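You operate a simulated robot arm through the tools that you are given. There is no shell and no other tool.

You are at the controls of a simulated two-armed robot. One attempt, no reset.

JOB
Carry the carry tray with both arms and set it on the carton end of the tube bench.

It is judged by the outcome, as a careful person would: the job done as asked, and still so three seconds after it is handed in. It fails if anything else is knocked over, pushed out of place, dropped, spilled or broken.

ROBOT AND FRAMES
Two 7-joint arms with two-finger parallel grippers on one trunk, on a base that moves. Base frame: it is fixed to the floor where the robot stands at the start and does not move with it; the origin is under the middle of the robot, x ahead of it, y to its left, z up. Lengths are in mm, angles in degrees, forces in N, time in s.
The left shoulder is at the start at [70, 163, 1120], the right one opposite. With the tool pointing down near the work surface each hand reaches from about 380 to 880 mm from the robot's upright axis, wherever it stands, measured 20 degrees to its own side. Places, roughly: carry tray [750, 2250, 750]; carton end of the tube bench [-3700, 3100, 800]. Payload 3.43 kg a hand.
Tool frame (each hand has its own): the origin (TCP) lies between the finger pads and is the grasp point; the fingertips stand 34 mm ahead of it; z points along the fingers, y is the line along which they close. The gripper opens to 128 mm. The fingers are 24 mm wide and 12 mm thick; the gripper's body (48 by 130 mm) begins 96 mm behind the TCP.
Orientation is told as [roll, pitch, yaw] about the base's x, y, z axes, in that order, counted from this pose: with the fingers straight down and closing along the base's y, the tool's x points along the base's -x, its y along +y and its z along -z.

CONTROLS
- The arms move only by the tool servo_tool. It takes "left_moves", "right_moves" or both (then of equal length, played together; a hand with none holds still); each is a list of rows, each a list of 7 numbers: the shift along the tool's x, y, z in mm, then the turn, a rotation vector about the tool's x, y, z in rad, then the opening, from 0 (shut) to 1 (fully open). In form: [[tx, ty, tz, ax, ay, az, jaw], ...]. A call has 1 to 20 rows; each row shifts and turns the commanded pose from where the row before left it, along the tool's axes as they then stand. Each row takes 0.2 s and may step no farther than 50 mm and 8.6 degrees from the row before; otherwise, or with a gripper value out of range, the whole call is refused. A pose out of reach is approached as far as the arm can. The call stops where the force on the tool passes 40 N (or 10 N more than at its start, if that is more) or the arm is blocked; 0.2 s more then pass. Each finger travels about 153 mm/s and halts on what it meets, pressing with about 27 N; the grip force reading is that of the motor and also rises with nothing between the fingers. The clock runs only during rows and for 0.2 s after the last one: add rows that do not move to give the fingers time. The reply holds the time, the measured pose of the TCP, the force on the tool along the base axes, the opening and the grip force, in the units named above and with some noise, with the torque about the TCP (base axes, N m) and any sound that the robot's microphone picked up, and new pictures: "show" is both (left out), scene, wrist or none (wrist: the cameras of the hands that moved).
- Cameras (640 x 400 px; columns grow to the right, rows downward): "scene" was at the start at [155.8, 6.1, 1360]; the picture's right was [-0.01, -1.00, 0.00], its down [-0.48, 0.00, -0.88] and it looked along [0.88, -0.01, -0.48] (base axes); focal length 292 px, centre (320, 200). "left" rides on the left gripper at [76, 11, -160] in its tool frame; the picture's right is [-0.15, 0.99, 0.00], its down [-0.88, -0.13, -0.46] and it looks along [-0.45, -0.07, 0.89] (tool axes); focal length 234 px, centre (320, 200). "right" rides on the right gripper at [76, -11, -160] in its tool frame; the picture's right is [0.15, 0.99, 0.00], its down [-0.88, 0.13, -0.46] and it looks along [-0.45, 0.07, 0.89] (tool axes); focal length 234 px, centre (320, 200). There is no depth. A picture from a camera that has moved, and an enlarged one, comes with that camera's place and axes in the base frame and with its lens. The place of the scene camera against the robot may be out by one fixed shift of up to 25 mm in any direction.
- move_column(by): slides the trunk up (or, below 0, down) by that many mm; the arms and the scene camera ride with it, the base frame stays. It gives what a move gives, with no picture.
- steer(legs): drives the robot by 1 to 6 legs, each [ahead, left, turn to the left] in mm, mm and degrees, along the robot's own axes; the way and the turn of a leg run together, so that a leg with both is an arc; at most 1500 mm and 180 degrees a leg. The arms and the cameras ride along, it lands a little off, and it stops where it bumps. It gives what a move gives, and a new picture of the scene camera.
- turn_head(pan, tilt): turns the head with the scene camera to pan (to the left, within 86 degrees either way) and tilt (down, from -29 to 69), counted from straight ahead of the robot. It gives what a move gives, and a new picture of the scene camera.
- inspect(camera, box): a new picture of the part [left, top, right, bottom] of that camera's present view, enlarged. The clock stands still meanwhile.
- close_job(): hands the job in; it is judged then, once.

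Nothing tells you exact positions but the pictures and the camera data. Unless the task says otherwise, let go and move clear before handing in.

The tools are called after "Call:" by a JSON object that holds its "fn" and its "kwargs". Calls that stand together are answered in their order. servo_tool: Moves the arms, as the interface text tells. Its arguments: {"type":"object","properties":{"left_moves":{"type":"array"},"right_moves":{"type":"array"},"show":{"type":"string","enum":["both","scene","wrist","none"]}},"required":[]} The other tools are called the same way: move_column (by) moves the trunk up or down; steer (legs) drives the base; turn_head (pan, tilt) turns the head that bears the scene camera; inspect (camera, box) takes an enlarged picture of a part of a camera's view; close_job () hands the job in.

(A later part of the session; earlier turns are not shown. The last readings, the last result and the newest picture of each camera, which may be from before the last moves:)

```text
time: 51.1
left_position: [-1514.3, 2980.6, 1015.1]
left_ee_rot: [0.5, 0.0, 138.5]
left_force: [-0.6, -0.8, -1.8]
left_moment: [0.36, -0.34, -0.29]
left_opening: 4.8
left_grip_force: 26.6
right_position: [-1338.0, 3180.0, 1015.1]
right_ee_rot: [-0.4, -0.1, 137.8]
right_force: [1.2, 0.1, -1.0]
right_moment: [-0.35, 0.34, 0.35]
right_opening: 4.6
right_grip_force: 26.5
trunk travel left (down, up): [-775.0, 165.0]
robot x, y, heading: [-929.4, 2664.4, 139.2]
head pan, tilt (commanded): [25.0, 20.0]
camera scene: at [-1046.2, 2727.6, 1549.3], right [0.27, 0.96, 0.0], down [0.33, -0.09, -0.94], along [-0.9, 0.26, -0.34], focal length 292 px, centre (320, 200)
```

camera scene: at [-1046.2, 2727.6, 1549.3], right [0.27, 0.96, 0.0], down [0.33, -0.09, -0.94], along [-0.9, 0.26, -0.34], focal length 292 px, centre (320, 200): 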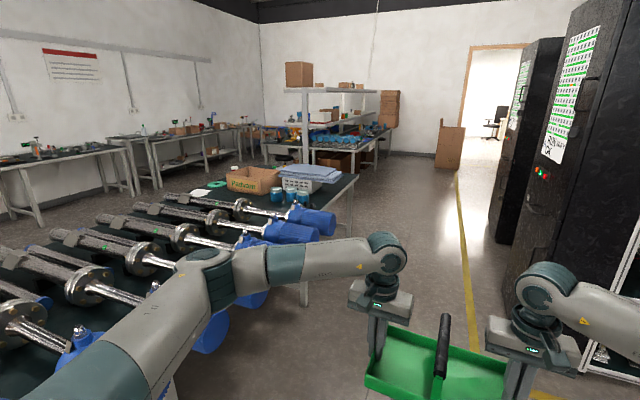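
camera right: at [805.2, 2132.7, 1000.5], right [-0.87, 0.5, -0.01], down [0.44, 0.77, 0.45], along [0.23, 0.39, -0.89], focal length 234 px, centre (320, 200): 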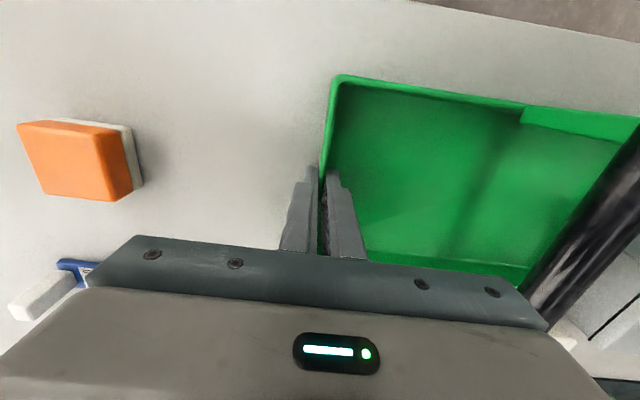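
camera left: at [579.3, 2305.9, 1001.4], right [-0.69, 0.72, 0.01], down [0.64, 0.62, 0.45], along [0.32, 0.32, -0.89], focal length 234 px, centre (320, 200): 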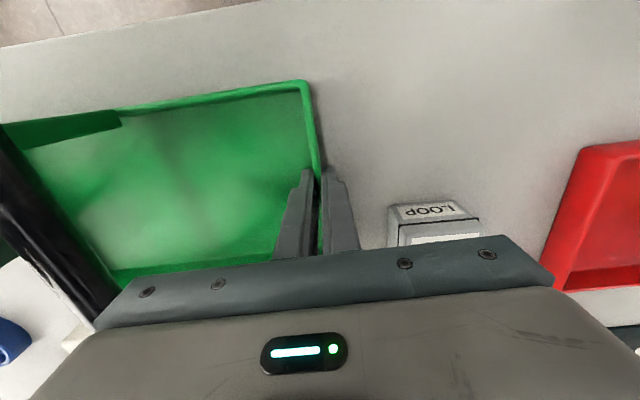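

Call:
{"fn": "inspect", "kwargs": {"camera": "scene", "box": [130, 140, 390, 280]}}

Call:
{"fn": "turn_head", "kwargs": {"pan": 45, "tilt": 25}}

```text
2.46 times, centred on (260, 210) of scene
camera zoom: at [-1046.2, 2727.6, 1549.3], right [0.27, 0.96, 0.0], down [0.33, -0.09, -0.94], along [-0.9, 0.26, -0.34], focal length 720 px, centre (468, 175)
```

zoom: 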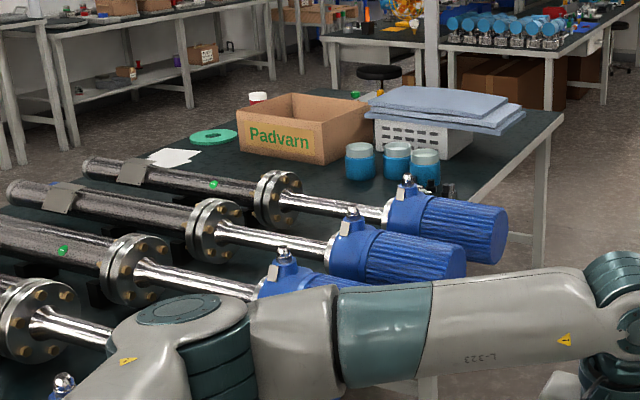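

```text
time: 51.9
left_position: [-1513.5, 2981.5, 1015.8]
left_ee_rot: [0.4, 0.0, 138.6]
left_force: [-0.6, -0.8, -1.3]
left_moment: [0.39, -0.35, -0.32]
left_opening: 5.1
left_grip_force: 26.5
right_position: [-1338.7, 3178.8, 1015.8]
right_ee_rot: [-0.3, 0.0, 137.8]
right_force: [0.0, 0.7, -1.3]
right_moment: [-0.34, 0.35, 0.3]
right_opening: 5.0
right_grip_force: 26.7
trunk travel left (down, up): [-775.0, 165.0]
robot x, y, heading: [-931.4, 2662.5, 139.1]
head pan, tilt (commanded): [45.0, 25.0]
camera scene: at [-1048.7, 2695.6, 1541.2], right [-0.07, 1.0, 0.0], down [0.42, 0.03, -0.91], along [-0.9, -0.07, -0.42], focal length 292 px, centre (320, 200)
```

scene: 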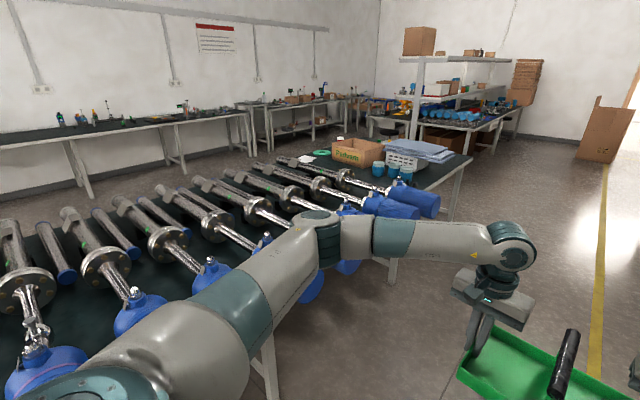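

The carton end shows the Padvarn carton, a crate with cloths, three blue jars, a green disc, paper and a can; the free surface seems to lie beyond them at the bench's very end. I drive on alongside and look down at it from closer.

Call:
{"fn": "steer", "kwargs": {"legs": [[0, 0, 4], [1500, 0, 0]]}}

Call:
{"fn": "turn_head", "kwargs": {"pan": 45, "tilt": 25}}

```text
time: 59.8
left_position: [-2749.4, 3814.4, 1014.3]
left_ee_rot: [0.5, 0.1, 143.6]
left_force: [0.7, -1.0, -1.9]
left_moment: [0.4, -0.28, -0.31]
left_opening: 4.5
left_grip_force: 26.7
right_position: [-2592.0, 4029.2, 1015.0]
right_ee_rot: [-0.4, 0.0, 142.9]
right_force: [0.6, 0.5, -2.1]
right_moment: [-0.36, 0.28, 0.28]
right_opening: 4.7
right_grip_force: 27.0
trunk travel left (down, up): [-775.0, 165.0]
robot x, y, heading: [-2142.6, 3549.8, 144.5]
head pan, tilt (commanded): [45.0, 25.0]
camera scene: at [-2259.0, 3570.5, 1541.2], right [-0.16, 0.99, 0.0], down [0.42, 0.07, -0.91], along [-0.89, -0.15, -0.42], focal length 292 px, centre (320, 200)
```

scene: 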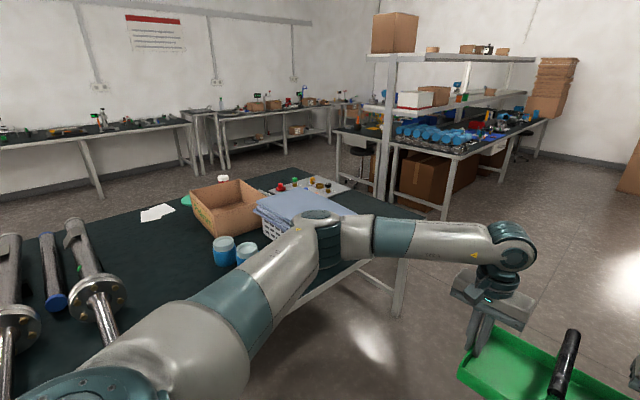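

```text
time: 60.4
left_position: [-2748.4, 3814.5, 1014.4]
left_ee_rot: [0.5, 0.1, 143.6]
left_force: [-1.6, 0.0, -1.1]
left_moment: [0.41, -0.31, -0.25]
left_opening: 4.5
left_grip_force: 27.0
right_position: [-2593.0, 4030.0, 1015.9]
right_ee_rot: [-0.4, 0.0, 142.8]
right_force: [1.3, 0.5, -1.2]
right_moment: [-0.41, 0.25, 0.29]
right_opening: 4.9
right_grip_force: 27.5
trunk travel left (down, up): [-775.0, 165.0]
robot x, y, heading: [-2136.5, 3549.6, 144.0]
head pan, tilt (commanded): [45.0, 25.0]
camera scene: at [-2259.2, 3570.6, 1541.2], right [-0.16, 0.99, 0.0], down [0.42, 0.07, -0.91], along [-0.89, -0.15, -0.42], focal length 292 px, centre (320, 200)
```

scene: 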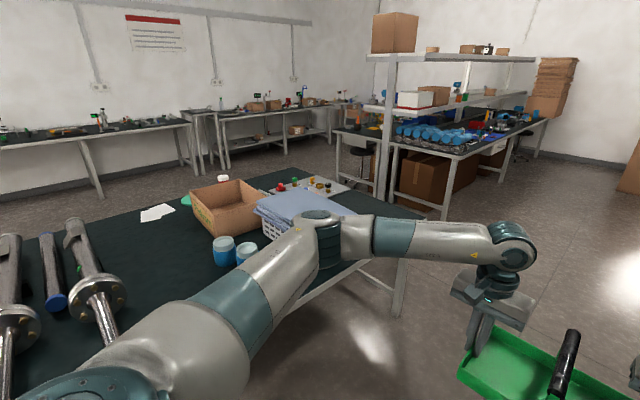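

Call:
{"fn": "inspect", "kwargs": {"camera": "scene", "box": [130, 150, 450, 310]}}

Call:
{"fn": "inspect", "kwargs": {"camera": "scene", "box": [240, 150, 440, 275]}}

```text
2.00 times, centred on (290, 230) of scene
camera zoom: at [-2259.2, 3570.6, 1541.2], right [-0.16, 0.99, 0.0], down [0.42, 0.07, -0.91], along [-0.89, -0.15, -0.42], focal length 585 px, centre (380, 140)
```

zoom: 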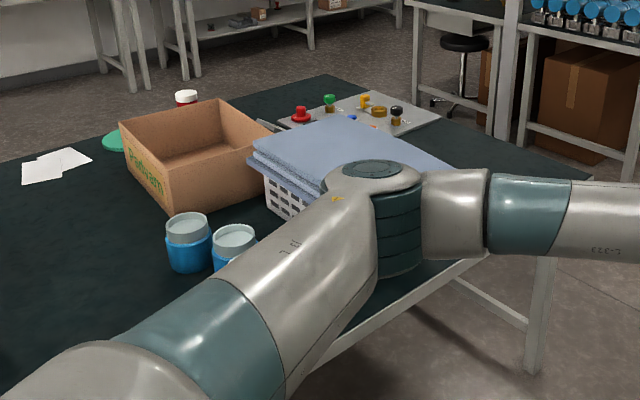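

```text
3.20 times, centred on (340, 212) of scene
camera zoom: at [-2259.2, 3570.6, 1541.2], right [-0.16, 0.99, 0.0], down [0.42, 0.07, -0.91], along [-0.89, -0.15, -0.42], focal length 936 px, centre (256, 160)
```

zoom: 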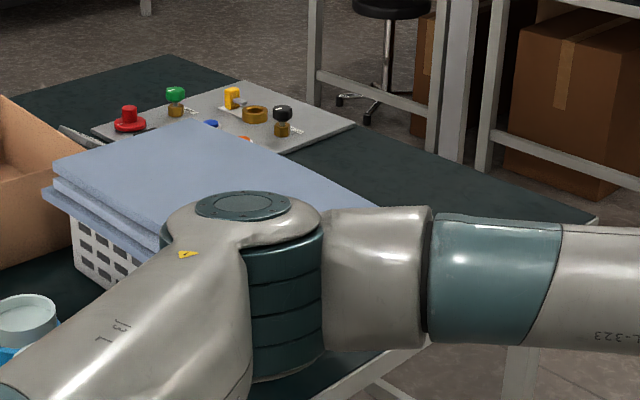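

Near the bench's far right corner, beyond the crate with cloths and beside the plate of valves, there is a free patch of roughly 400 × 530 mm, large enough for the tray. I raise the tray for clearance, drive level with that patch, and turn to face the bench.

Call:
{"fn": "move_column", "kwargs": {"by": 140}}

Call:
{"fn": "steer", "kwargs": {"legs": [[0, 0, -3.8], [1240, 0, 0]]}}

Call:
{"fn": "turn_head", "kwargs": {"pan": 70, "tilt": 40}}

```text
time: 62.1
left_position: [-2748.4, 3815.4, 1154.1]
left_ee_rot: [0.4, 0.2, 143.6]
left_force: [-1.9, -0.9, -1.0]
left_moment: [0.39, -0.27, -0.28]
left_opening: 4.6
left_grip_force: 27.1
right_position: [-2591.5, 4028.7, 1156.3]
right_ee_rot: [-0.4, 0.0, 143.0]
right_force: [0.1, 0.1, -1.9]
right_moment: [-0.41, 0.3, 0.31]
right_opening: 4.6
right_grip_force: 27.1
trunk travel left (down, up): [-915.0, 25.0]
robot x, y, heading: [-2140.0, 3550.0, 144.0]
head pan, tilt (commanded): [45.0, 25.0]
```

```text
time: 68.8
left_position: [-3673.9, 4670.5, 1155.0]
left_ee_rot: [0.4, -0.1, 138.6]
left_force: [0.5, -0.9, -1.9]
left_moment: [0.31, -0.34, -0.29]
left_opening: 4.7
left_grip_force: 27.3
right_position: [-3499.5, 4869.9, 1155.0]
right_ee_rot: [-0.3, 0.0, 137.9]
right_force: [1.1, 1.2, -1.7]
right_moment: [-0.33, 0.35, 0.29]
right_opening: 4.7
right_grip_force: 26.7
trunk travel left (down, up): [-915.0, 25.0]
robot x, y, heading: [-3092.5, 4356.4, 139.0]
head pan, tilt (commanded): [45.0, 25.0]
camera scene: at [-3208.3, 4384.8, 1681.3], right [-0.07, 1.0, 0.0], down [0.42, 0.03, -0.91], along [-0.9, -0.07, -0.42], focal length 292 px, centre (320, 200)
```

scene: 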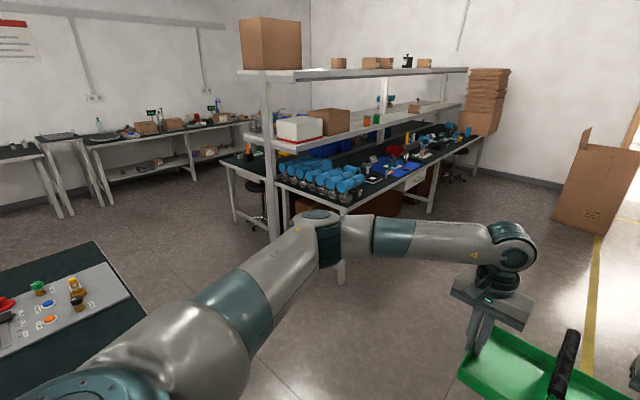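

```text
time: 69.7
left_position: [-3675.3, 4671.1, 1153.9]
left_ee_rot: [0.3, 0.1, 138.7]
left_force: [-0.1, -0.3, -1.3]
left_moment: [0.38, -0.35, -0.27]
left_opening: 4.6
left_grip_force: 27.1
right_position: [-3500.1, 4869.5, 1155.0]
right_ee_rot: [-0.4, -0.1, 137.9]
right_force: [0.9, 0.2, -2.1]
right_moment: [-0.33, 0.31, 0.27]
right_opening: 4.9
right_grip_force: 26.8
trunk travel left (down, up): [-915.0, 25.0]
robot x, y, heading: [-3094.0, 4350.9, 138.9]
head pan, tilt (commanded): [70.0, 40.0]
camera scene: at [-3191.4, 4350.8, 1657.9], right [-0.49, 0.87, 0.0], down [0.56, 0.31, -0.77], along [-0.67, -0.37, -0.64], focal length 292 px, centre (320, 200)
```

scene: 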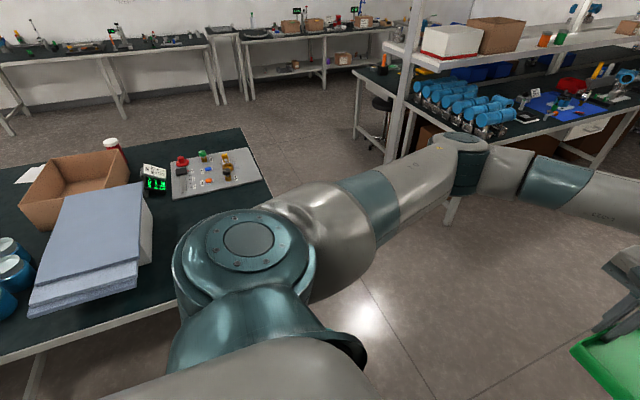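

I am level with the free corner of the bench. I turn left to face the bench and look down at it.

Call:
{"fn": "steer", "kwargs": {"legs": [[0, 0, 91.4]]}}

Call:
{"fn": "turn_head", "kwargs": {"pan": 0, "tilt": 40}}

```text
time: 74.0
left_position: [-3405.5, 3766.6, 1154.8]
left_ee_rot: [0.4, 0.1, -130.8]
left_force: [0.0, -0.8, -1.5]
left_moment: [0.36, 0.34, -0.32]
left_opening: 4.7
left_grip_force: 27.0
right_position: [-3605.1, 3939.4, 1156.0]
right_ee_rot: [-0.4, 0.0, -131.5]
right_force: [0.2, 1.6, -1.4]
right_moment: [-0.31, -0.34, 0.29]
right_opening: 4.9
right_grip_force: 27.1
trunk travel left (down, up): [-915.0, 25.0]
robot x, y, heading: [-3094.4, 4350.6, -130.2]
head pan, tilt (commanded): [70.0, 40.0]
camera scene: at [-3069.3, 4246.4, 1657.9], right [-0.87, -0.5, 0.0], down [-0.32, 0.56, -0.77], along [0.38, -0.66, -0.64], focal length 292 px, centre (320, 200)
```

scene: 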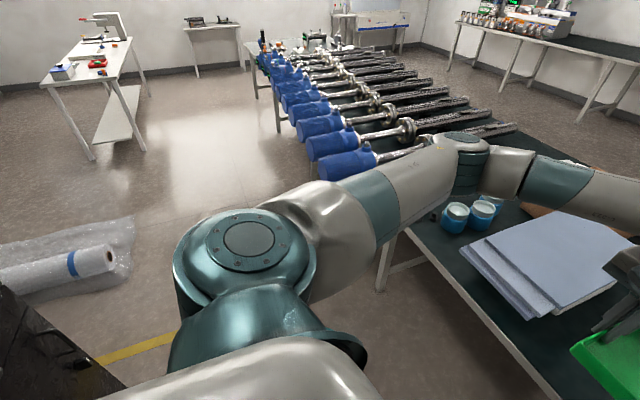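

```text
time: 75.4
left_position: [-3404.8, 3766.8, 1154.2]
left_ee_rot: [0.4, 0.1, -130.8]
left_force: [0.8, 0.0, -1.3]
left_moment: [0.35, 0.37, -0.28]
left_opening: 4.7
left_grip_force: 27.1
right_position: [-3605.3, 3938.5, 1155.3]
right_ee_rot: [-0.5, 0.0, -131.5]
right_force: [-0.7, 0.8, -0.8]
right_moment: [-0.31, -0.34, 0.32]
right_opening: 4.9
right_grip_force: 27.2
trunk travel left (down, up): [-915.0, 25.0]
robot x, y, heading: [-3095.0, 4356.7, -129.9]
head pan, tilt (commanded): [0.0, 40.0]
camera scene: at [-3166.0, 4254.8, 1657.9], right [-0.76, 0.64, 0.0], down [0.41, 0.49, -0.77], along [-0.49, -0.59, -0.64], focal length 292 px, centre (320, 200)
```

scene: 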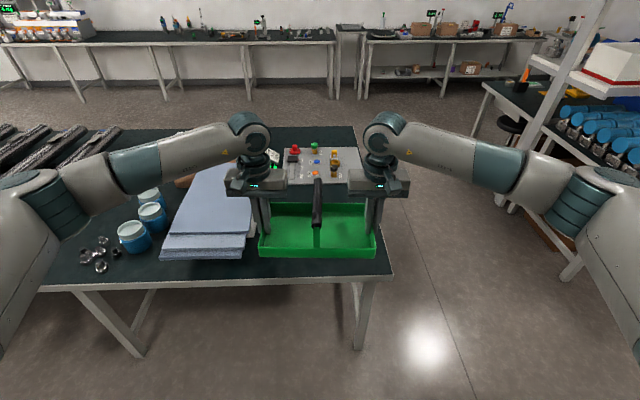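

I now face the bench with the tray hanging just short of its edge; the free corner lies between the cloth-covered crate on the left and the bench end on the right. I take wrist pictures and an enlarged view to fix the bench height and free space accurately.

Call:
{"fn": "servo_tool", "kwargs": {"left_moves": [[0, 0, 0, 0, 0, 0, 0]], "right_moves": [[0, 0, 0, 0, 0, 0, 0]], "show": "wrist"}}

Call:
{"fn": "inspect", "kwargs": {"camera": "scene", "box": [140, 110, 420, 300]}}

```text
time: 75.8
left_position: [-3405.0, 3767.6, 1156.1]
left_ee_rot: [0.5, 0.1, -130.9]
left_force: [0.8, -0.4, -2.4]
left_moment: [0.34, 0.38, -0.28]
left_opening: 4.6
left_grip_force: 26.9
right_position: [-3605.6, 3939.2, 1155.7]
right_ee_rot: [-0.4, 0.0, -131.5]
right_force: [-1.1, 0.8, -1.3]
right_moment: [-0.36, -0.33, 0.31]
right_opening: 4.9
right_grip_force: 26.8
trunk travel left (down, up): [-915.0, 25.0]
robot x, y, heading: [-3091.2, 4351.4, -130.0]
head pan, tilt (commanded): [0.0, 40.0]
camera right: at [-3563.3, 4002.6, 1314.8], right [0.84, -0.55, -0.01], down [-0.48, -0.75, 0.45], along [-0.25, -0.38, -0.89], focal length 234 px, centre (320, 200)
camera left: at [-3348.2, 3818.6, 1315.7], right [0.65, -0.76, 0.01], down [-0.68, -0.58, 0.45], along [-0.34, -0.3, -0.89], focal length 234 px, centre (320, 200)
```

right: 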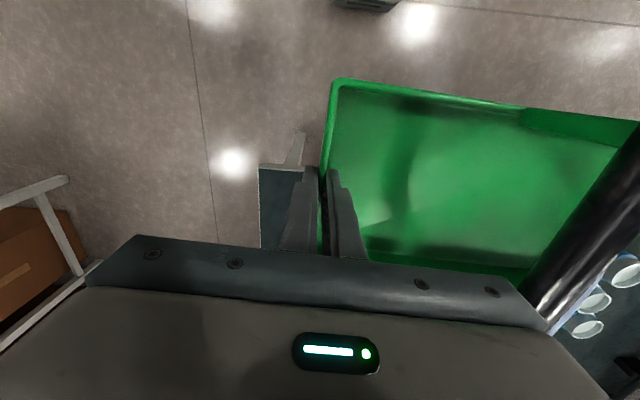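
left: 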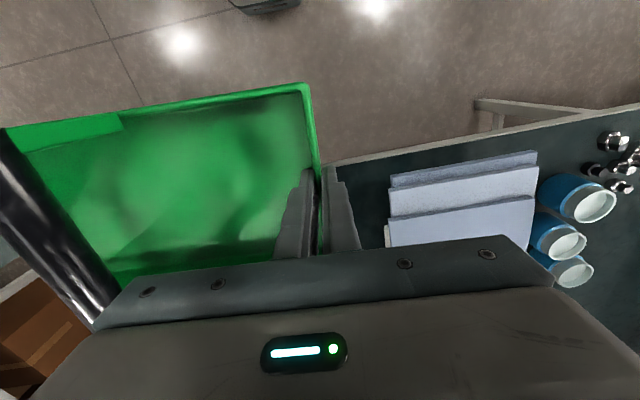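

```text
2.11 times, centred on (280, 205) of scene
camera zoom: at [-3166.1, 4255.0, 1657.9], right [-0.76, 0.65, 0.0], down [0.41, 0.49, -0.77], along [-0.49, -0.59, -0.64], focal length 616 px, centre (404, 190)
```

zoom: 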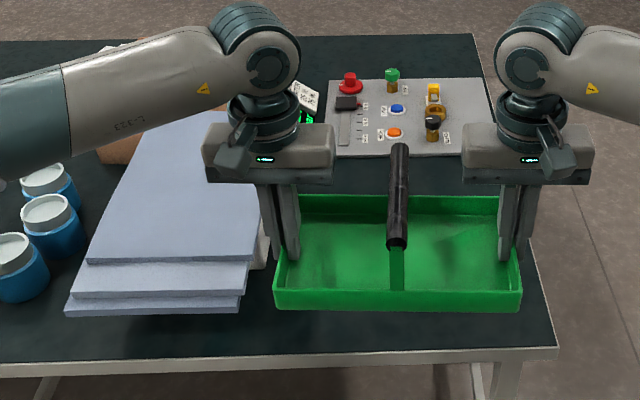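

From both the wrist and scene views the bench edge is about 770 mm ahead of me, its end about 260 mm to my right, and the cloth stack about 240 mm to my left; the bench top is probably near z = 750. I square up by 2°, shift 42 mm right and go 300 mm closer, with the tray still high.

Call:
{"fn": "steer", "kwargs": {"legs": [[0, 0, 2.2], [300, -42, 0]]}}

Call:
{"fn": "turn_head", "kwargs": {"pan": 0, "tilt": 55}}

Call:
{"fn": "servo_tool", "kwargs": {"left_moves": [[0, 0, 0, 0, 0, 0, 0]], "right_moves": [[0, 0, 0, 0, 0, 0, 0]], "show": "wrist"}}

```text
time: 78.2
left_position: [-3598.1, 3550.9, 1156.4]
left_ee_rot: [0.4, 0.1, -128.7]
left_force: [0.0, 0.0, -1.5]
left_moment: [0.3, 0.4, -0.27]
left_opening: 4.7
left_grip_force: 27.2
right_position: [-3806.0, 3714.1, 1156.1]
right_ee_rot: [-0.4, -0.1, -129.4]
right_force: [-1.5, 1.2, -2.2]
right_moment: [-0.29, -0.42, 0.28]
right_opening: 4.9
right_grip_force: 26.9
trunk travel left (down, up): [-915.0, 25.0]
robot x, y, heading: [-3310.7, 4144.0, -128.1]
head pan, tilt (commanded): [0.0, 40.0]
camera scene: at [-3377.0, 4046.1, 1658.2], right [-0.79, 0.62, 0.0], down [0.4, 0.51, -0.77], along [-0.47, -0.6, -0.64], focal length 292 px, centre (320, 200)
```

scene: 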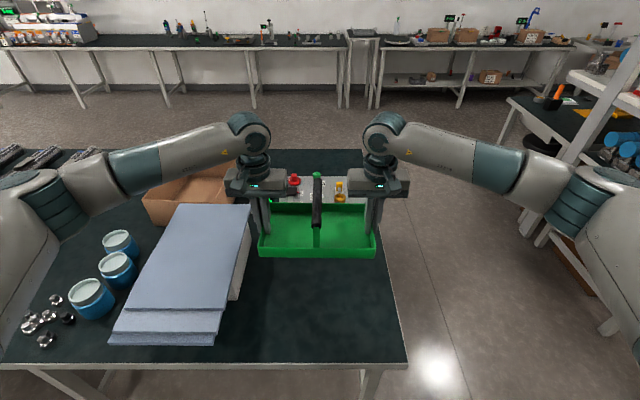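

```text
time: 79.0
left_position: [-3599.0, 3549.6, 1154.3]
left_ee_rot: [0.4, 0.2, -128.7]
left_force: [0.5, -0.2, -1.3]
left_moment: [0.3, 0.42, -0.25]
left_opening: 4.8
left_grip_force: 27.5
right_position: [-3807.9, 3712.2, 1155.5]
right_ee_rot: [-0.5, 0.2, -129.4]
right_force: [0.1, -0.1, -1.6]
right_moment: [-0.27, -0.39, 0.29]
right_opening: 4.6
right_grip_force: 27.4
trunk travel left (down, up): [-915.0, 25.0]
robot x, y, heading: [-3309.4, 4146.7, -128.0]
head pan, tilt (commanded): [0.0, 55.0]
camera scene: at [-3371.7, 4053.8, 1637.2], right [-0.79, 0.62, 0.0], down [0.51, 0.65, -0.57], along [-0.35, -0.45, -0.82], focal length 292 px, centre (320, 200)
```

scene: 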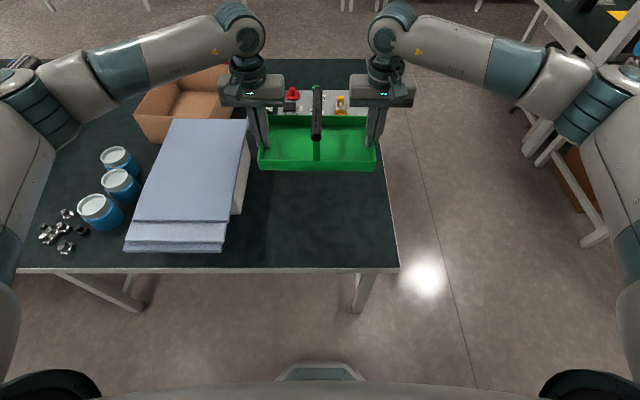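

```text
time: 79.4
left_position: [-3599.4, 3549.9, 1154.9]
left_ee_rot: [0.4, 0.1, -128.7]
left_force: [0.9, -0.6, -2.1]
left_moment: [0.32, 0.38, -0.27]
left_opening: 4.8
left_grip_force: 27.1
right_position: [-3806.9, 3712.4, 1155.3]
right_ee_rot: [-0.4, 0.0, -129.4]
right_force: [-0.7, 1.1, -1.6]
right_moment: [-0.32, -0.37, 0.3]
right_opening: 4.4
right_grip_force: 26.8
trunk travel left (down, up): [-915.0, 25.0]
robot x, y, heading: [-3313.1, 4144.7, -128.3]
head pan, tilt (commanded): [0.0, 55.0]
camera right: at [-3766.4, 3778.5, 1315.1], right [0.86, -0.51, -0.01], down [-0.46, -0.77, 0.45], along [-0.24, -0.39, -0.89], focal length 234 px, centre (320, 200)
camera left: at [-3544.7, 3602.5, 1316.0], right [0.68, -0.73, 0.01], down [-0.66, -0.6, 0.45], along [-0.33, -0.31, -0.89], focal length 234 px, centre (320, 200)
```

right: 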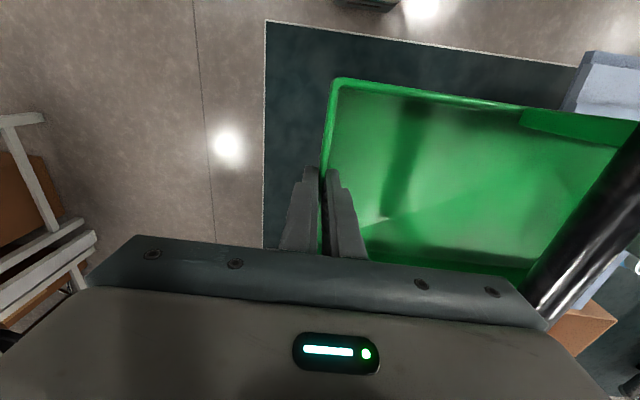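
left: 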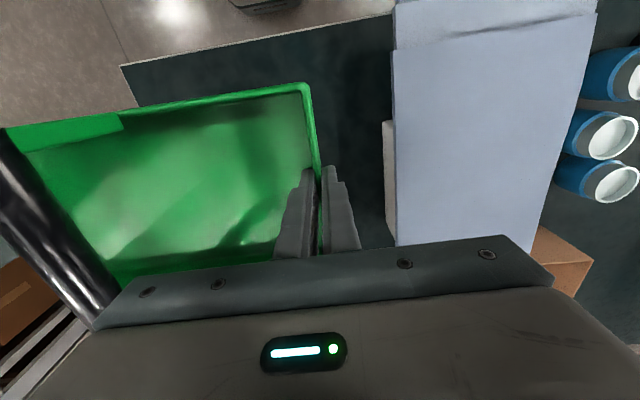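

The stereo view puts the bench top near z ≈ 741, its edge 478 mm ahead, with about 120 mm to spare on both sides of the tray (bench end right, crate left) and the valve plate well beyond. I go 60 mm further in so the tray sits nearer the middle of the free patch, then extend both arms forward 48 mm together.

Call:
{"fn": "steer", "kwargs": {"legs": [[60, 0, 0]]}}

Call:
{"fn": "servo_tool", "kwargs": {"left_moves": [[-8, 0.1, 0, 0, 0, 0, 0], [-8, 0.1, 0, 0, 0, 0, 0], [-8, 0.1, 0, 0, 0, 0, 0], [-8, 0.1, 0, 0, 0, 0, 0], [-8, 0.1, 0, 0, 0, 0, 0], [-8, 0.1, 0, 0, 0, 0, 0]], "right_moves": [[-8, 0.2, 0, 0, 0, 0, 0], [-8, 0.2, 0, 0, 0, 0, 0], [-8, 0.2, 0, 0, 0, 0, 0], [-8, 0.2, 0, 0, 0, 0, 0], [-8, 0.2, 0, 0, 0, 0, 0], [-8, 0.2, 0, 0, 0, 0, 0]]}}

```text
time: 80.4
left_position: [-3631.0, 3507.1, 1160.7]
left_ee_rot: [0.4, -0.3, -128.7]
left_force: [1.4, -0.7, -1.2]
left_moment: [0.24, 0.4, -0.27]
left_opening: 5.0
left_grip_force: 26.7
right_position: [-3837.6, 3672.4, 1160.5]
right_ee_rot: [-0.4, -0.4, -129.3]
right_force: [-0.2, 1.6, -1.0]
right_moment: [-0.37, -0.27, 0.32]
right_opening: 4.9
right_grip_force: 27.0
trunk travel left (down, up): [-915.0, 25.0]
robot x, y, heading: [-3344.4, 4100.1, -128.2]
head pan, tilt (commanded): [0.0, 55.0]
camera scene: at [-3400.3, 4017.0, 1638.3], right [-0.79, 0.62, 0.0], down [0.5, 0.64, -0.58], along [-0.36, -0.46, -0.82], focal length 292 px, centre (320, 200)
```

scene: 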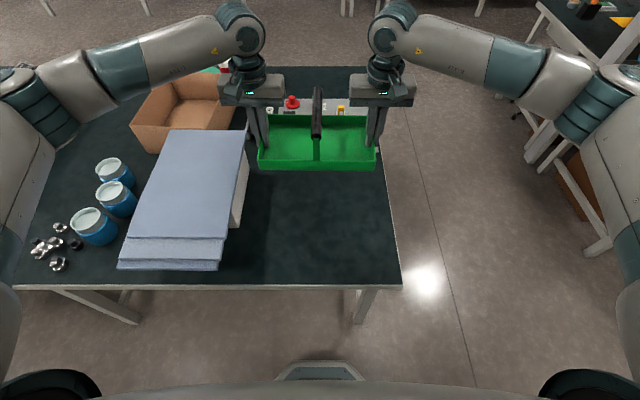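

```text
time: 81.8
left_position: [-3667.1, 3463.5, 1153.8]
left_ee_rot: [0.4, 0.1, -128.6]
left_force: [-0.7, 1.7, -0.7]
left_moment: [0.68, 0.15, -0.33]
left_opening: 4.7
left_grip_force: 27.0
right_position: [-3874.6, 3628.5, 1155.8]
right_ee_rot: [-0.4, 0.0, -129.3]
right_force: [0.3, -1.6, -1.9]
right_moment: [-0.57, -0.13, 0.21]
right_opening: 4.8
right_grip_force: 27.2
trunk travel left (down, up): [-915.0, 25.0]
robot x, y, heading: [-3345.0, 4101.1, -128.2]
head pan, tilt (commanded): [0.0, 55.0]
camera scene: at [-3407.9, 4007.4, 1637.1], right [-0.79, 0.62, 0.0], down [0.51, 0.65, -0.57], along [-0.35, -0.45, -0.82], focal length 292 px, centre (320, 200)
camera right: at [-3833.2, 3692.9, 1314.4], right [0.86, -0.51, -0.01], down [-0.46, -0.77, 0.45], along [-0.24, -0.39, -0.89], focal length 234 px, centre (320, 200)
camera left: at [-3611.4, 3516.6, 1315.2], right [0.68, -0.73, 0.01], down [-0.66, -0.6, 0.45], along [-0.33, -0.31, -0.89], focal length 234 px, centre (320, 200)
```

scene: 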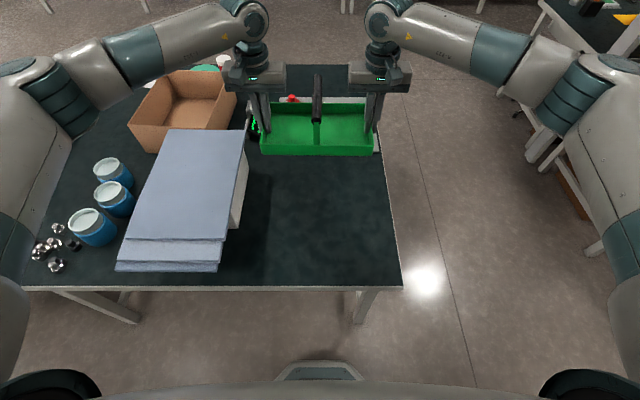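
right: 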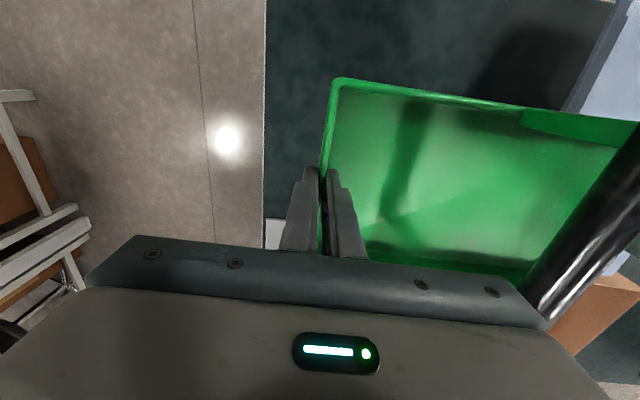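
left: 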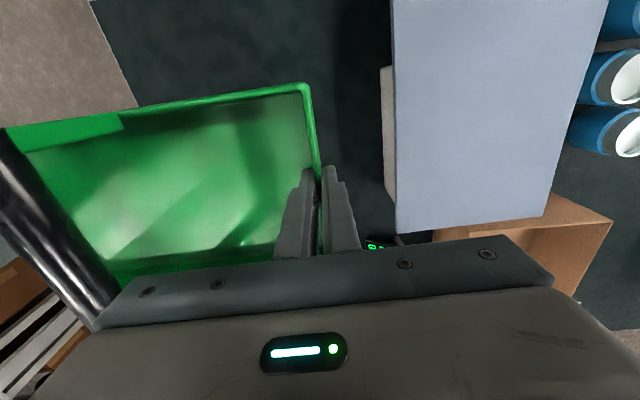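

The tray now hovers over the middle of the free patch (edge 420 mm, plate 987 mm, tray 624–776 mm ahead). I lower the trunk by 240 mm and check.

Call:
{"fn": "move_column", "kwargs": {"by": -240}}

Call:
{"fn": "turn_head", "kwargs": {"pan": 0, "tilt": 45}}

Call:
{"fn": "turn_head", "kwargs": {"pan": 30, "tilt": 45}}

```text
time: 84.3
left_position: [-3665.3, 3465.6, 915.2]
left_ee_rot: [0.4, 0.1, -128.6]
left_force: [-5.3, 5.7, -1.2]
left_moment: [0.41, 0.57, -0.3]
left_opening: 4.7
left_grip_force: 26.7
right_position: [-3873.5, 3628.3, 915.3]
right_ee_rot: [-0.3, -0.1, -129.2]
right_force: [4.0, -4.5, -2.3]
right_moment: [-0.32, -0.46, 0.2]
right_opening: 4.5
right_grip_force: 27.2
trunk travel left (down, up): [-675.0, 265.0]
robot x, y, heading: [-3346.0, 4102.3, -128.0]
head pan, tilt (commanded): [0.0, 55.0]
```

```text
time: 85.0
left_position: [-3664.9, 3464.2, 915.0]
left_ee_rot: [0.4, 0.1, -128.6]
left_force: [-6.0, 5.8, -1.2]
left_moment: [0.44, 0.56, -0.33]
left_opening: 4.7
left_grip_force: 26.7
right_position: [-3872.0, 3628.8, 914.7]
right_ee_rot: [-0.3, 0.0, -129.3]
right_force: [4.9, -4.8, -2.1]
right_moment: [-0.4, -0.44, 0.19]
right_opening: 4.7
right_grip_force: 27.1
trunk travel left (down, up): [-675.0, 265.0]
robot x, y, heading: [-3345.7, 4096.4, -128.2]
head pan, tilt (commanded): [0.0, 45.0]
camera scene: at [-3412.6, 4001.1, 1410.6], right [-0.79, 0.62, 0.0], down [0.44, 0.56, -0.71], along [-0.43, -0.56, -0.71], focal length 292 px, centre (320, 200)
```

scene: 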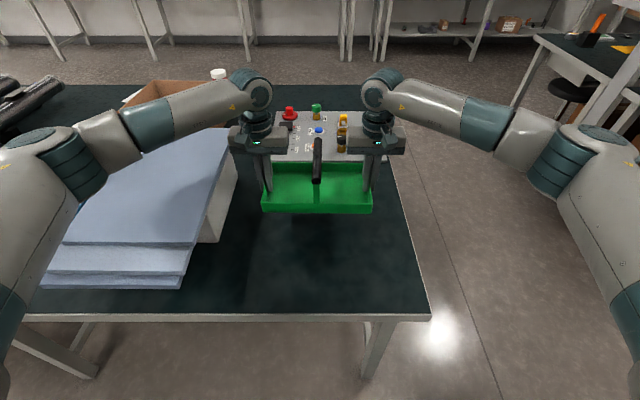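

```text
time: 85.9
left_position: [-3664.7, 3463.0, 914.2]
left_ee_rot: [0.4, 0.2, -128.7]
left_force: [-6.7, 6.9, -1.7]
left_moment: [0.46, 0.52, -0.32]
left_opening: 4.7
left_grip_force: 27.1
right_position: [-3872.5, 3628.2, 916.0]
right_ee_rot: [-0.4, 0.0, -129.3]
right_force: [6.9, -6.2, -1.7]
right_moment: [-0.44, -0.43, 0.19]
right_opening: 4.7
right_grip_force: 27.3
trunk travel left (down, up): [-675.0, 265.0]
robot x, y, heading: [-3344.0, 4098.8, -128.0]
head pan, tilt (commanded): [30.0, 45.0]
camera scene: at [-3374.0, 3984.7, 1410.6], right [-0.99, 0.14, 0.0], down [0.1, 0.7, -0.71], along [-0.1, -0.7, -0.71], focal length 292 px, centre (320, 200)
```

scene: 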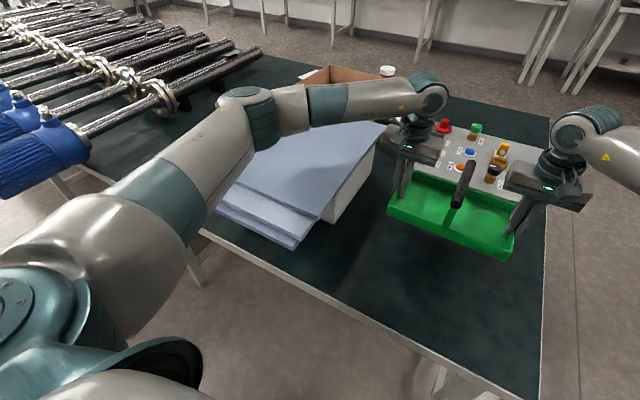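

The arm and hand are clear of the cloths and the tray is level over the empty patch. I ease the slight pull between the hands and lower both arms 60 mm together.

Call:
{"fn": "servo_tool", "kwargs": {"left_moves": [[0, -0.15, 10, 0, 0, 0, 0], [0, -0.15, 10, 0, 0, 0, 0], [0, -0.15, 10, 0, 0, 0, 0], [0, -0.15, 10, 0, 0, 0, 0], [0, -0.15, 10, 0, 0, 0, 0], [0, -0.15, 10, 0, 0, 0, 0]], "right_moves": [[0, 0.15, 10, 0, 0, 0, 0], [0, 0.15, 10, 0, 0, 0, 0], [0, 0.15, 10, 0, 0, 0, 0], [0, 0.15, 10, 0, 0, 0, 0], [0, 0.15, 10, 0, 0, 0, 0], [0, 0.15, 10, 0, 0, 0, 0]]}}

```text
time: 87.3
left_position: [-3666.1, 3463.8, 855.2]
left_ee_rot: [0.4, 0.1, -128.6]
left_force: [-3.6, 4.8, -1.9]
left_moment: [0.12, 0.68, -0.41]
left_opening: 4.8
left_grip_force: 26.7
right_position: [-3872.3, 3628.6, 854.8]
right_ee_rot: [-0.3, 0.0, -129.2]
right_force: [2.5, -4.6, -2.1]
right_moment: [-0.07, -0.62, 0.09]
right_opening: 4.7
right_grip_force: 27.2
trunk travel left (down, up): [-675.0, 265.0]
robot x, y, heading: [-3345.4, 4098.0, -128.2]
head pan, tilt (commanded): [30.0, 45.0]
camera scene: at [-3374.2, 3984.3, 1410.6], right [-0.99, 0.14, 0.0], down [0.1, 0.7, -0.71], along [-0.1, -0.7, -0.71], focal length 292 px, centre (320, 200)
camera right: at [-3832.6, 3694.4, 1014.4], right [0.86, -0.51, -0.01], down [-0.45, -0.77, 0.45], along [-0.24, -0.39, -0.89], focal length 234 px, centre (320, 200)
camera left: at [-3611.4, 3517.2, 1015.2], right [0.68, -0.73, 0.01], down [-0.66, -0.6, 0.45], along [-0.33, -0.31, -0.89], focal length 234 px, centre (320, 200)
```

scene: 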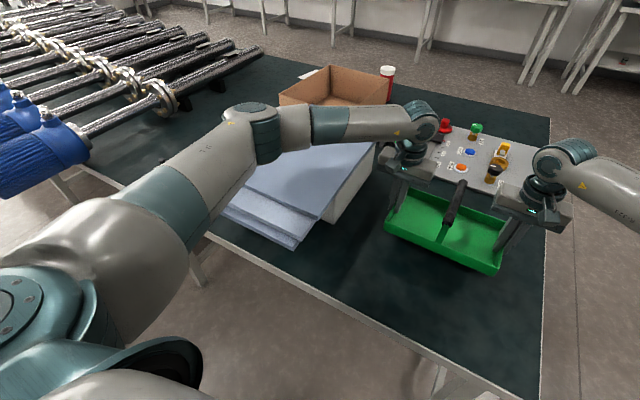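
right: 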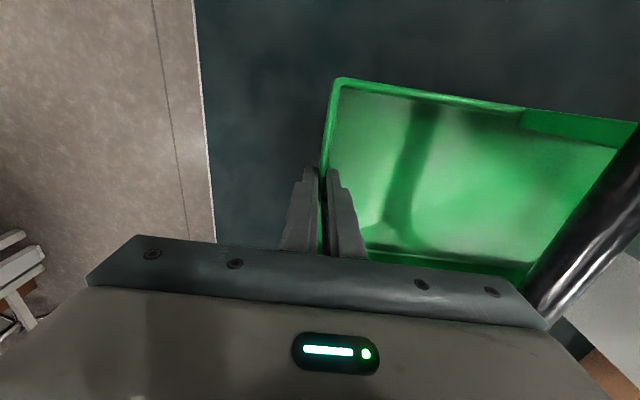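
left: 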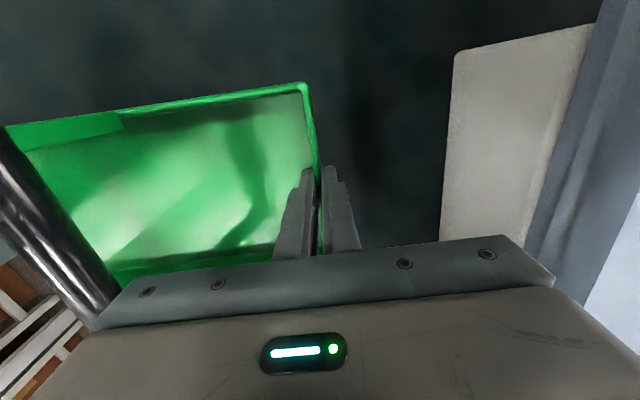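

Still clear on every side. I lower another 45 mm with the trunk, then finish in small steps while watching the force.

Call:
{"fn": "move_column", "kwargs": {"by": -45}}

Call:
{"fn": "turn_head", "kwargs": {"pan": 10, "tilt": 45}}

Call:
{"fn": "inspect", "kwargs": {"camera": "scene", "box": [220, 110, 460, 260]}}

```text
time: 88.2
left_position: [-3665.1, 3464.2, 809.9]
left_ee_rot: [0.4, 0.1, -128.8]
left_force: [-2.8, 4.1, -1.7]
left_moment: [0.6, 0.27, -0.43]
left_opening: 4.8
left_grip_force: 27.0
right_position: [-3872.8, 3630.8, 810.7]
right_ee_rot: [-0.3, 0.0, -129.3]
right_force: [3.0, -5.0, -1.5]
right_moment: [-0.58, -0.28, 0.02]
right_opening: 4.6
right_grip_force: 27.0
trunk travel left (down, up): [-630.0, 310.0]
robot x, y, heading: [-3345.9, 4095.5, -128.1]
head pan, tilt (commanded): [30.0, 45.0]
```

```text
time: 89.0
left_position: [-3665.1, 3463.6, 809.8]
left_ee_rot: [0.4, 0.1, -128.6]
left_force: [-3.7, 4.6, -2.5]
left_moment: [0.51, 0.25, -0.44]
left_opening: 4.8
left_grip_force: 27.0
right_position: [-3872.9, 3629.6, 811.4]
right_ee_rot: [-0.3, -0.1, -129.3]
right_force: [3.4, -5.3, -1.8]
right_moment: [-0.55, -0.3, -0.04]
right_opening: 4.7
right_grip_force: 27.5
trunk travel left (down, up): [-630.0, 310.0]
robot x, y, heading: [-3346.7, 4098.6, -128.0]
head pan, tilt (commanded): [10.0, 45.0]
camera scene: at [-3400.7, 3993.3, 1365.6], right [-0.88, 0.47, 0.0], down [0.33, 0.62, -0.71], along [-0.33, -0.62, -0.71], focal length 292 px, centre (320, 200)
```

scene: 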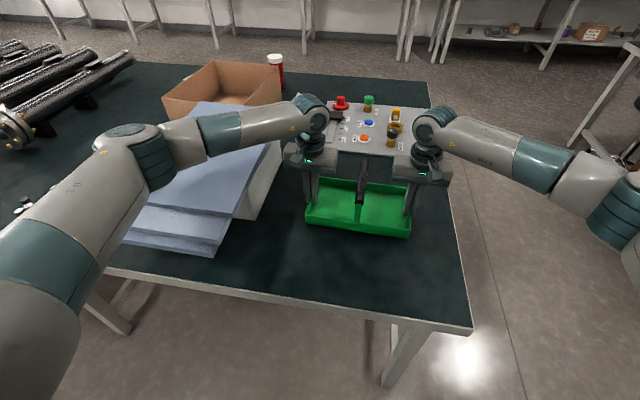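

```text
2.67 times, centred on (340, 185) of scene
camera zoom: at [-3400.7, 3993.3, 1365.6], right [-0.88, 0.47, 0.0], down [0.33, 0.62, -0.71], along [-0.33, -0.62, -0.71], focal length 780 px, centre (267, 240)
```

zoom: 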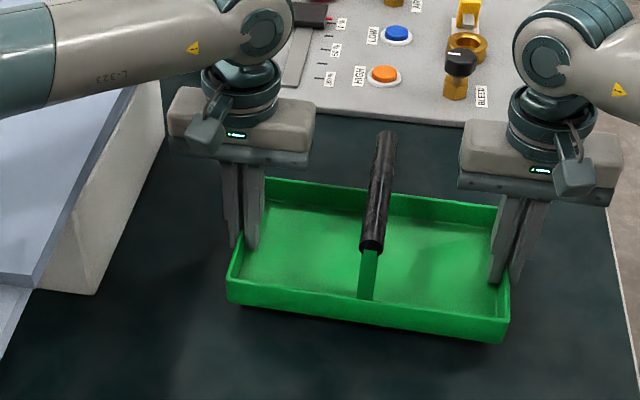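

The tray is only a little above the bench now, with its shadow close beneath. I lower in small steps.

Call:
{"fn": "move_column", "kwargs": {"by": -8}}

Call:
{"fn": "move_column", "kwargs": {"by": -4}}

Call:
{"fn": "inspect", "kwargs": {"camera": "scene", "box": [290, 170, 430, 258]}}

```text
time: 89.6
left_position: [-3666.6, 3463.9, 801.9]
left_ee_rot: [0.5, 0.1, -128.7]
left_force: [-3.1, 4.4, -3.0]
left_moment: [0.43, 0.34, -0.48]
left_opening: 4.7
left_grip_force: 27.3
right_position: [-3872.0, 3630.0, 803.3]
right_ee_rot: [-0.4, -0.1, -129.3]
right_force: [3.8, -5.0, -1.1]
right_moment: [-0.48, -0.44, 0.03]
right_opening: 4.7
right_grip_force: 26.7
trunk travel left (down, up): [-622.0, 318.0]
robot x, y, heading: [-3344.4, 4097.6, -128.1]
head pan, tilt (commanded): [10.0, 45.0]
```

```text
time: 90.1
left_position: [-3667.2, 3464.1, 797.6]
left_ee_rot: [0.4, 0.2, -128.6]
left_force: [-3.5, 4.8, -0.7]
left_moment: [0.34, 0.44, -0.48]
left_opening: 4.5
left_grip_force: 27.1
right_position: [-3871.3, 3629.9, 797.3]
right_ee_rot: [-0.5, 0.0, -129.3]
right_force: [3.5, -4.7, -1.2]
right_moment: [-0.39, -0.49, 0.03]
right_opening: 4.4
right_grip_force: 26.6
trunk travel left (down, up): [-618.0, 322.0]
robot x, y, heading: [-3345.9, 4100.8, -127.9]
head pan, tilt (commanded): [10.0, 45.0]
```

```text
4.55 times, centred on (360, 214) of scene
camera zoom: at [-3400.6, 3993.6, 1353.6], right [-0.88, 0.47, 0.0], down [0.33, 0.62, -0.71], along [-0.33, -0.62, -0.71], focal length 1329 px, centre (138, 136)
```

zoom: 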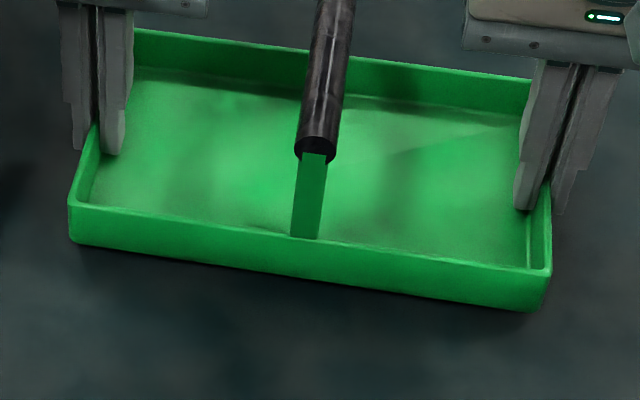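

Nearly down; no clear contact yet. I continue in 3 mm steps.

Call:
{"fn": "move_column", "kwargs": {"by": -3}}

Call:
{"fn": "move_column", "kwargs": {"by": -3}}

```text
time: 90.7
left_position: [-3665.7, 3464.4, 794.6]
left_ee_rot: [0.4, 0.1, -128.8]
left_force: [-2.8, 4.8, -1.8]
left_moment: [0.3, 0.46, -0.51]
left_opening: 4.7
left_grip_force: 27.0
right_position: [-3872.7, 3630.5, 794.6]
right_ee_rot: [-0.4, 0.0, -129.3]
right_force: [3.0, -5.2, -2.1]
right_moment: [-0.39, -0.53, -0.01]
right_opening: 4.4
right_grip_force: 27.1
trunk travel left (down, up): [-615.0, 325.0]
robot x, y, heading: [-3345.1, 4099.9, -127.9]
head pan, tilt (commanded): [10.0, 45.0]
```

```text
time: 91.2
left_position: [-3666.2, 3464.2, 791.8]
left_ee_rot: [0.4, 0.1, -128.6]
left_force: [-3.1, 5.1, -2.6]
left_moment: [0.31, 0.44, -0.42]
left_opening: 4.5
left_grip_force: 26.9
right_position: [-3872.6, 3630.5, 791.5]
right_ee_rot: [-0.4, -0.1, -129.3]
right_force: [3.8, -4.5, -2.1]
right_moment: [-0.37, -0.5, 0.0]
right_opening: 4.7
right_grip_force: 27.4
trunk travel left (down, up): [-612.0, 328.0]
robot x, y, heading: [-3346.6, 4101.6, -128.4]
head pan, tilt (commanded): [10.0, 45.0]
```

Call:
{"fn": "move_column", "kwargs": {"by": -3}}

Call:
{"fn": "inspect", "kwargs": {"camera": "scene", "box": [290, 170, 430, 258]}}

```text
time: 91.7
left_position: [-3666.1, 3465.1, 790.1]
left_ee_rot: [0.4, -0.1, -128.7]
left_force: [-4.6, 2.9, 6.9]
left_moment: [0.77, -0.03, -0.48]
left_opening: 4.8
left_grip_force: 27.1
right_position: [-3872.6, 3630.2, 790.5]
right_ee_rot: [-0.4, -0.1, -129.3]
right_force: [1.9, -5.3, 9.8]
right_moment: [0.21, -0.84, 0.04]
right_opening: 4.8
right_grip_force: 26.9
trunk travel left (down, up): [-609.0, 331.0]
robot x, y, heading: [-3348.9, 4099.0, -128.0]
head pan, tilt (commanded): [10.0, 45.0]
```

```text
4.55 times, centred on (360, 214) of scene
camera zoom: at [-3399.8, 3994.6, 1345.1], right [-0.88, 0.47, 0.0], down [0.33, 0.62, -0.71], along [-0.33, -0.62, -0.71], focal length 1329 px, centre (138, 136)
```

zoom: 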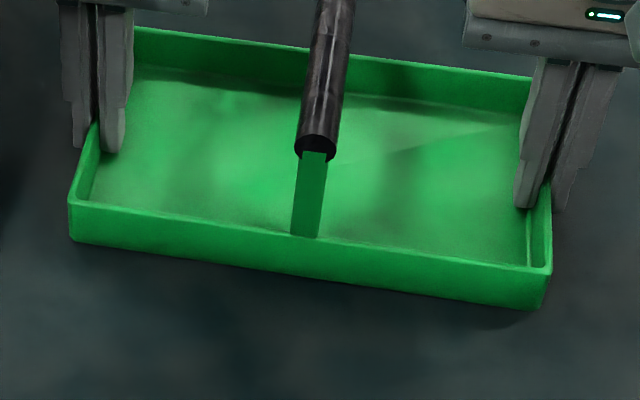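

Contact: both hands now feel an upward push (7 and 10 N), so the tray rests on the bench. I relieve the pressure by 1 mm and open the grippers gently.

Call:
{"fn": "move_column", "kwargs": {"by": 1}}

Call:
{"fn": "servo_tool", "kwargs": {"left_moves": [[0, 0, 0, 0, 0, 0, 0.06], [0, 0, 0, 0, 0, 0, 0.12], [0, 0, 0, 0, 0, 0, 0.2], [0, 0, 0, 0, 0, 0, 0.28], [0, 0, 0, 0, 0, 0, 0.28]], "right_moves": [[0, 0, 0, 0, 0, 0, 0.06], [0, 0, 0, 0, 0, 0, 0.12], [0, 0, 0, 0, 0, 0, 0.2], [0, 0, 0, 0, 0, 0, 0.28], [0, 0, 0, 0, 0, 0, 0.28]]}}

```text
time: 92.2
left_position: [-3666.6, 3465.0, 790.9]
left_ee_rot: [0.4, -0.1, -128.7]
left_force: [-5.7, 1.5, 6.0]
left_moment: [0.58, 0.2, -0.48]
left_opening: 4.6
left_grip_force: 26.8
right_position: [-3872.5, 3630.6, 790.2]
right_ee_rot: [-0.3, 0.0, -129.3]
right_force: [1.2, -6.8, 8.3]
right_moment: [-0.12, -0.68, 0.06]
right_opening: 4.5
right_grip_force: 27.3
trunk travel left (down, up): [-610.0, 330.0]
robot x, y, heading: [-3347.3, 4098.8, -128.2]
head pan, tilt (commanded): [10.0, 45.0]
```

```text
time: 93.4
left_position: [-3666.0, 3464.4, 789.7]
left_ee_rot: [0.3, 0.2, -128.7]
left_force: [-0.1, -0.3, 0.0]
left_moment: [0.01, -0.01, 0.04]
left_opening: 35.7
left_grip_force: 0.1
right_position: [-3872.2, 3629.4, 790.3]
right_ee_rot: [-0.3, 0.0, -129.3]
right_force: [-0.4, -0.3, 0.4]
right_moment: [0.03, -0.01, 0.0]
right_opening: 35.7
right_grip_force: 0.1
trunk travel left (down, up): [-610.0, 330.0]
robot x, y, heading: [-3351.4, 4096.6, -127.9]
head pan, tilt (commanded): [10.0, 45.0]
camera scene: at [-3400.5, 3993.8, 1345.7], right [-0.88, 0.47, 0.0], down [0.33, 0.62, -0.71], along [-0.33, -0.62, -0.71], focal length 292 px, centre (320, 200)
camera right: at [-3832.2, 3695.0, 949.8], right [0.86, -0.51, -0.01], down [-0.45, -0.77, 0.45], along [-0.24, -0.39, -0.89], focal length 234 px, centre (320, 200)
camera left: at [-3611.0, 3517.6, 950.7], right [0.68, -0.73, 0.01], down [-0.66, -0.6, 0.45], along [-0.33, -0.31, -0.89], focal length 234 px, centre (320, 200)
```

scene: 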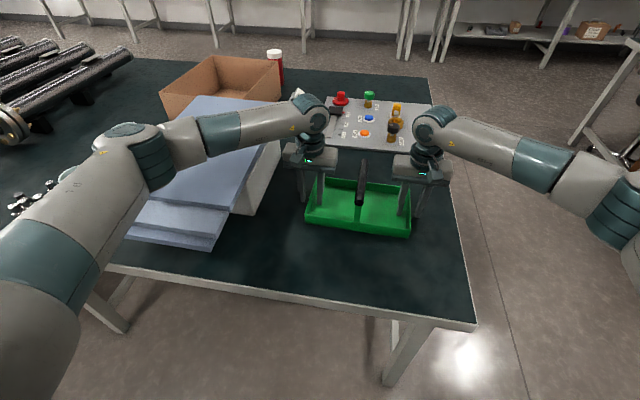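
right: 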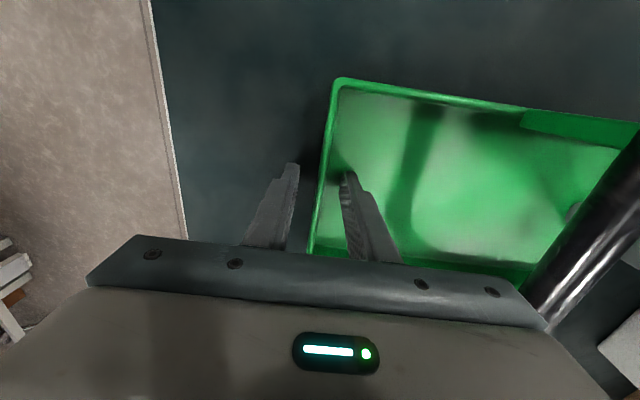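
left: 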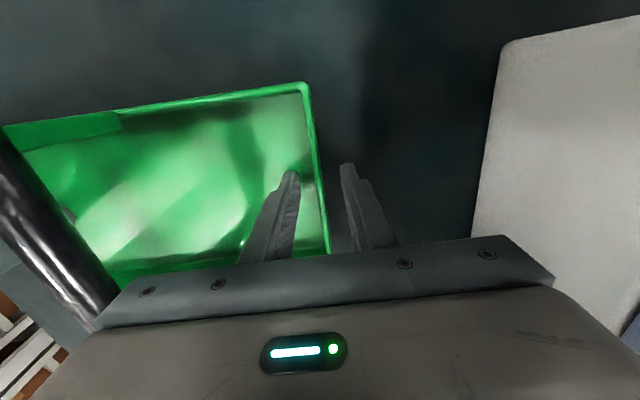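

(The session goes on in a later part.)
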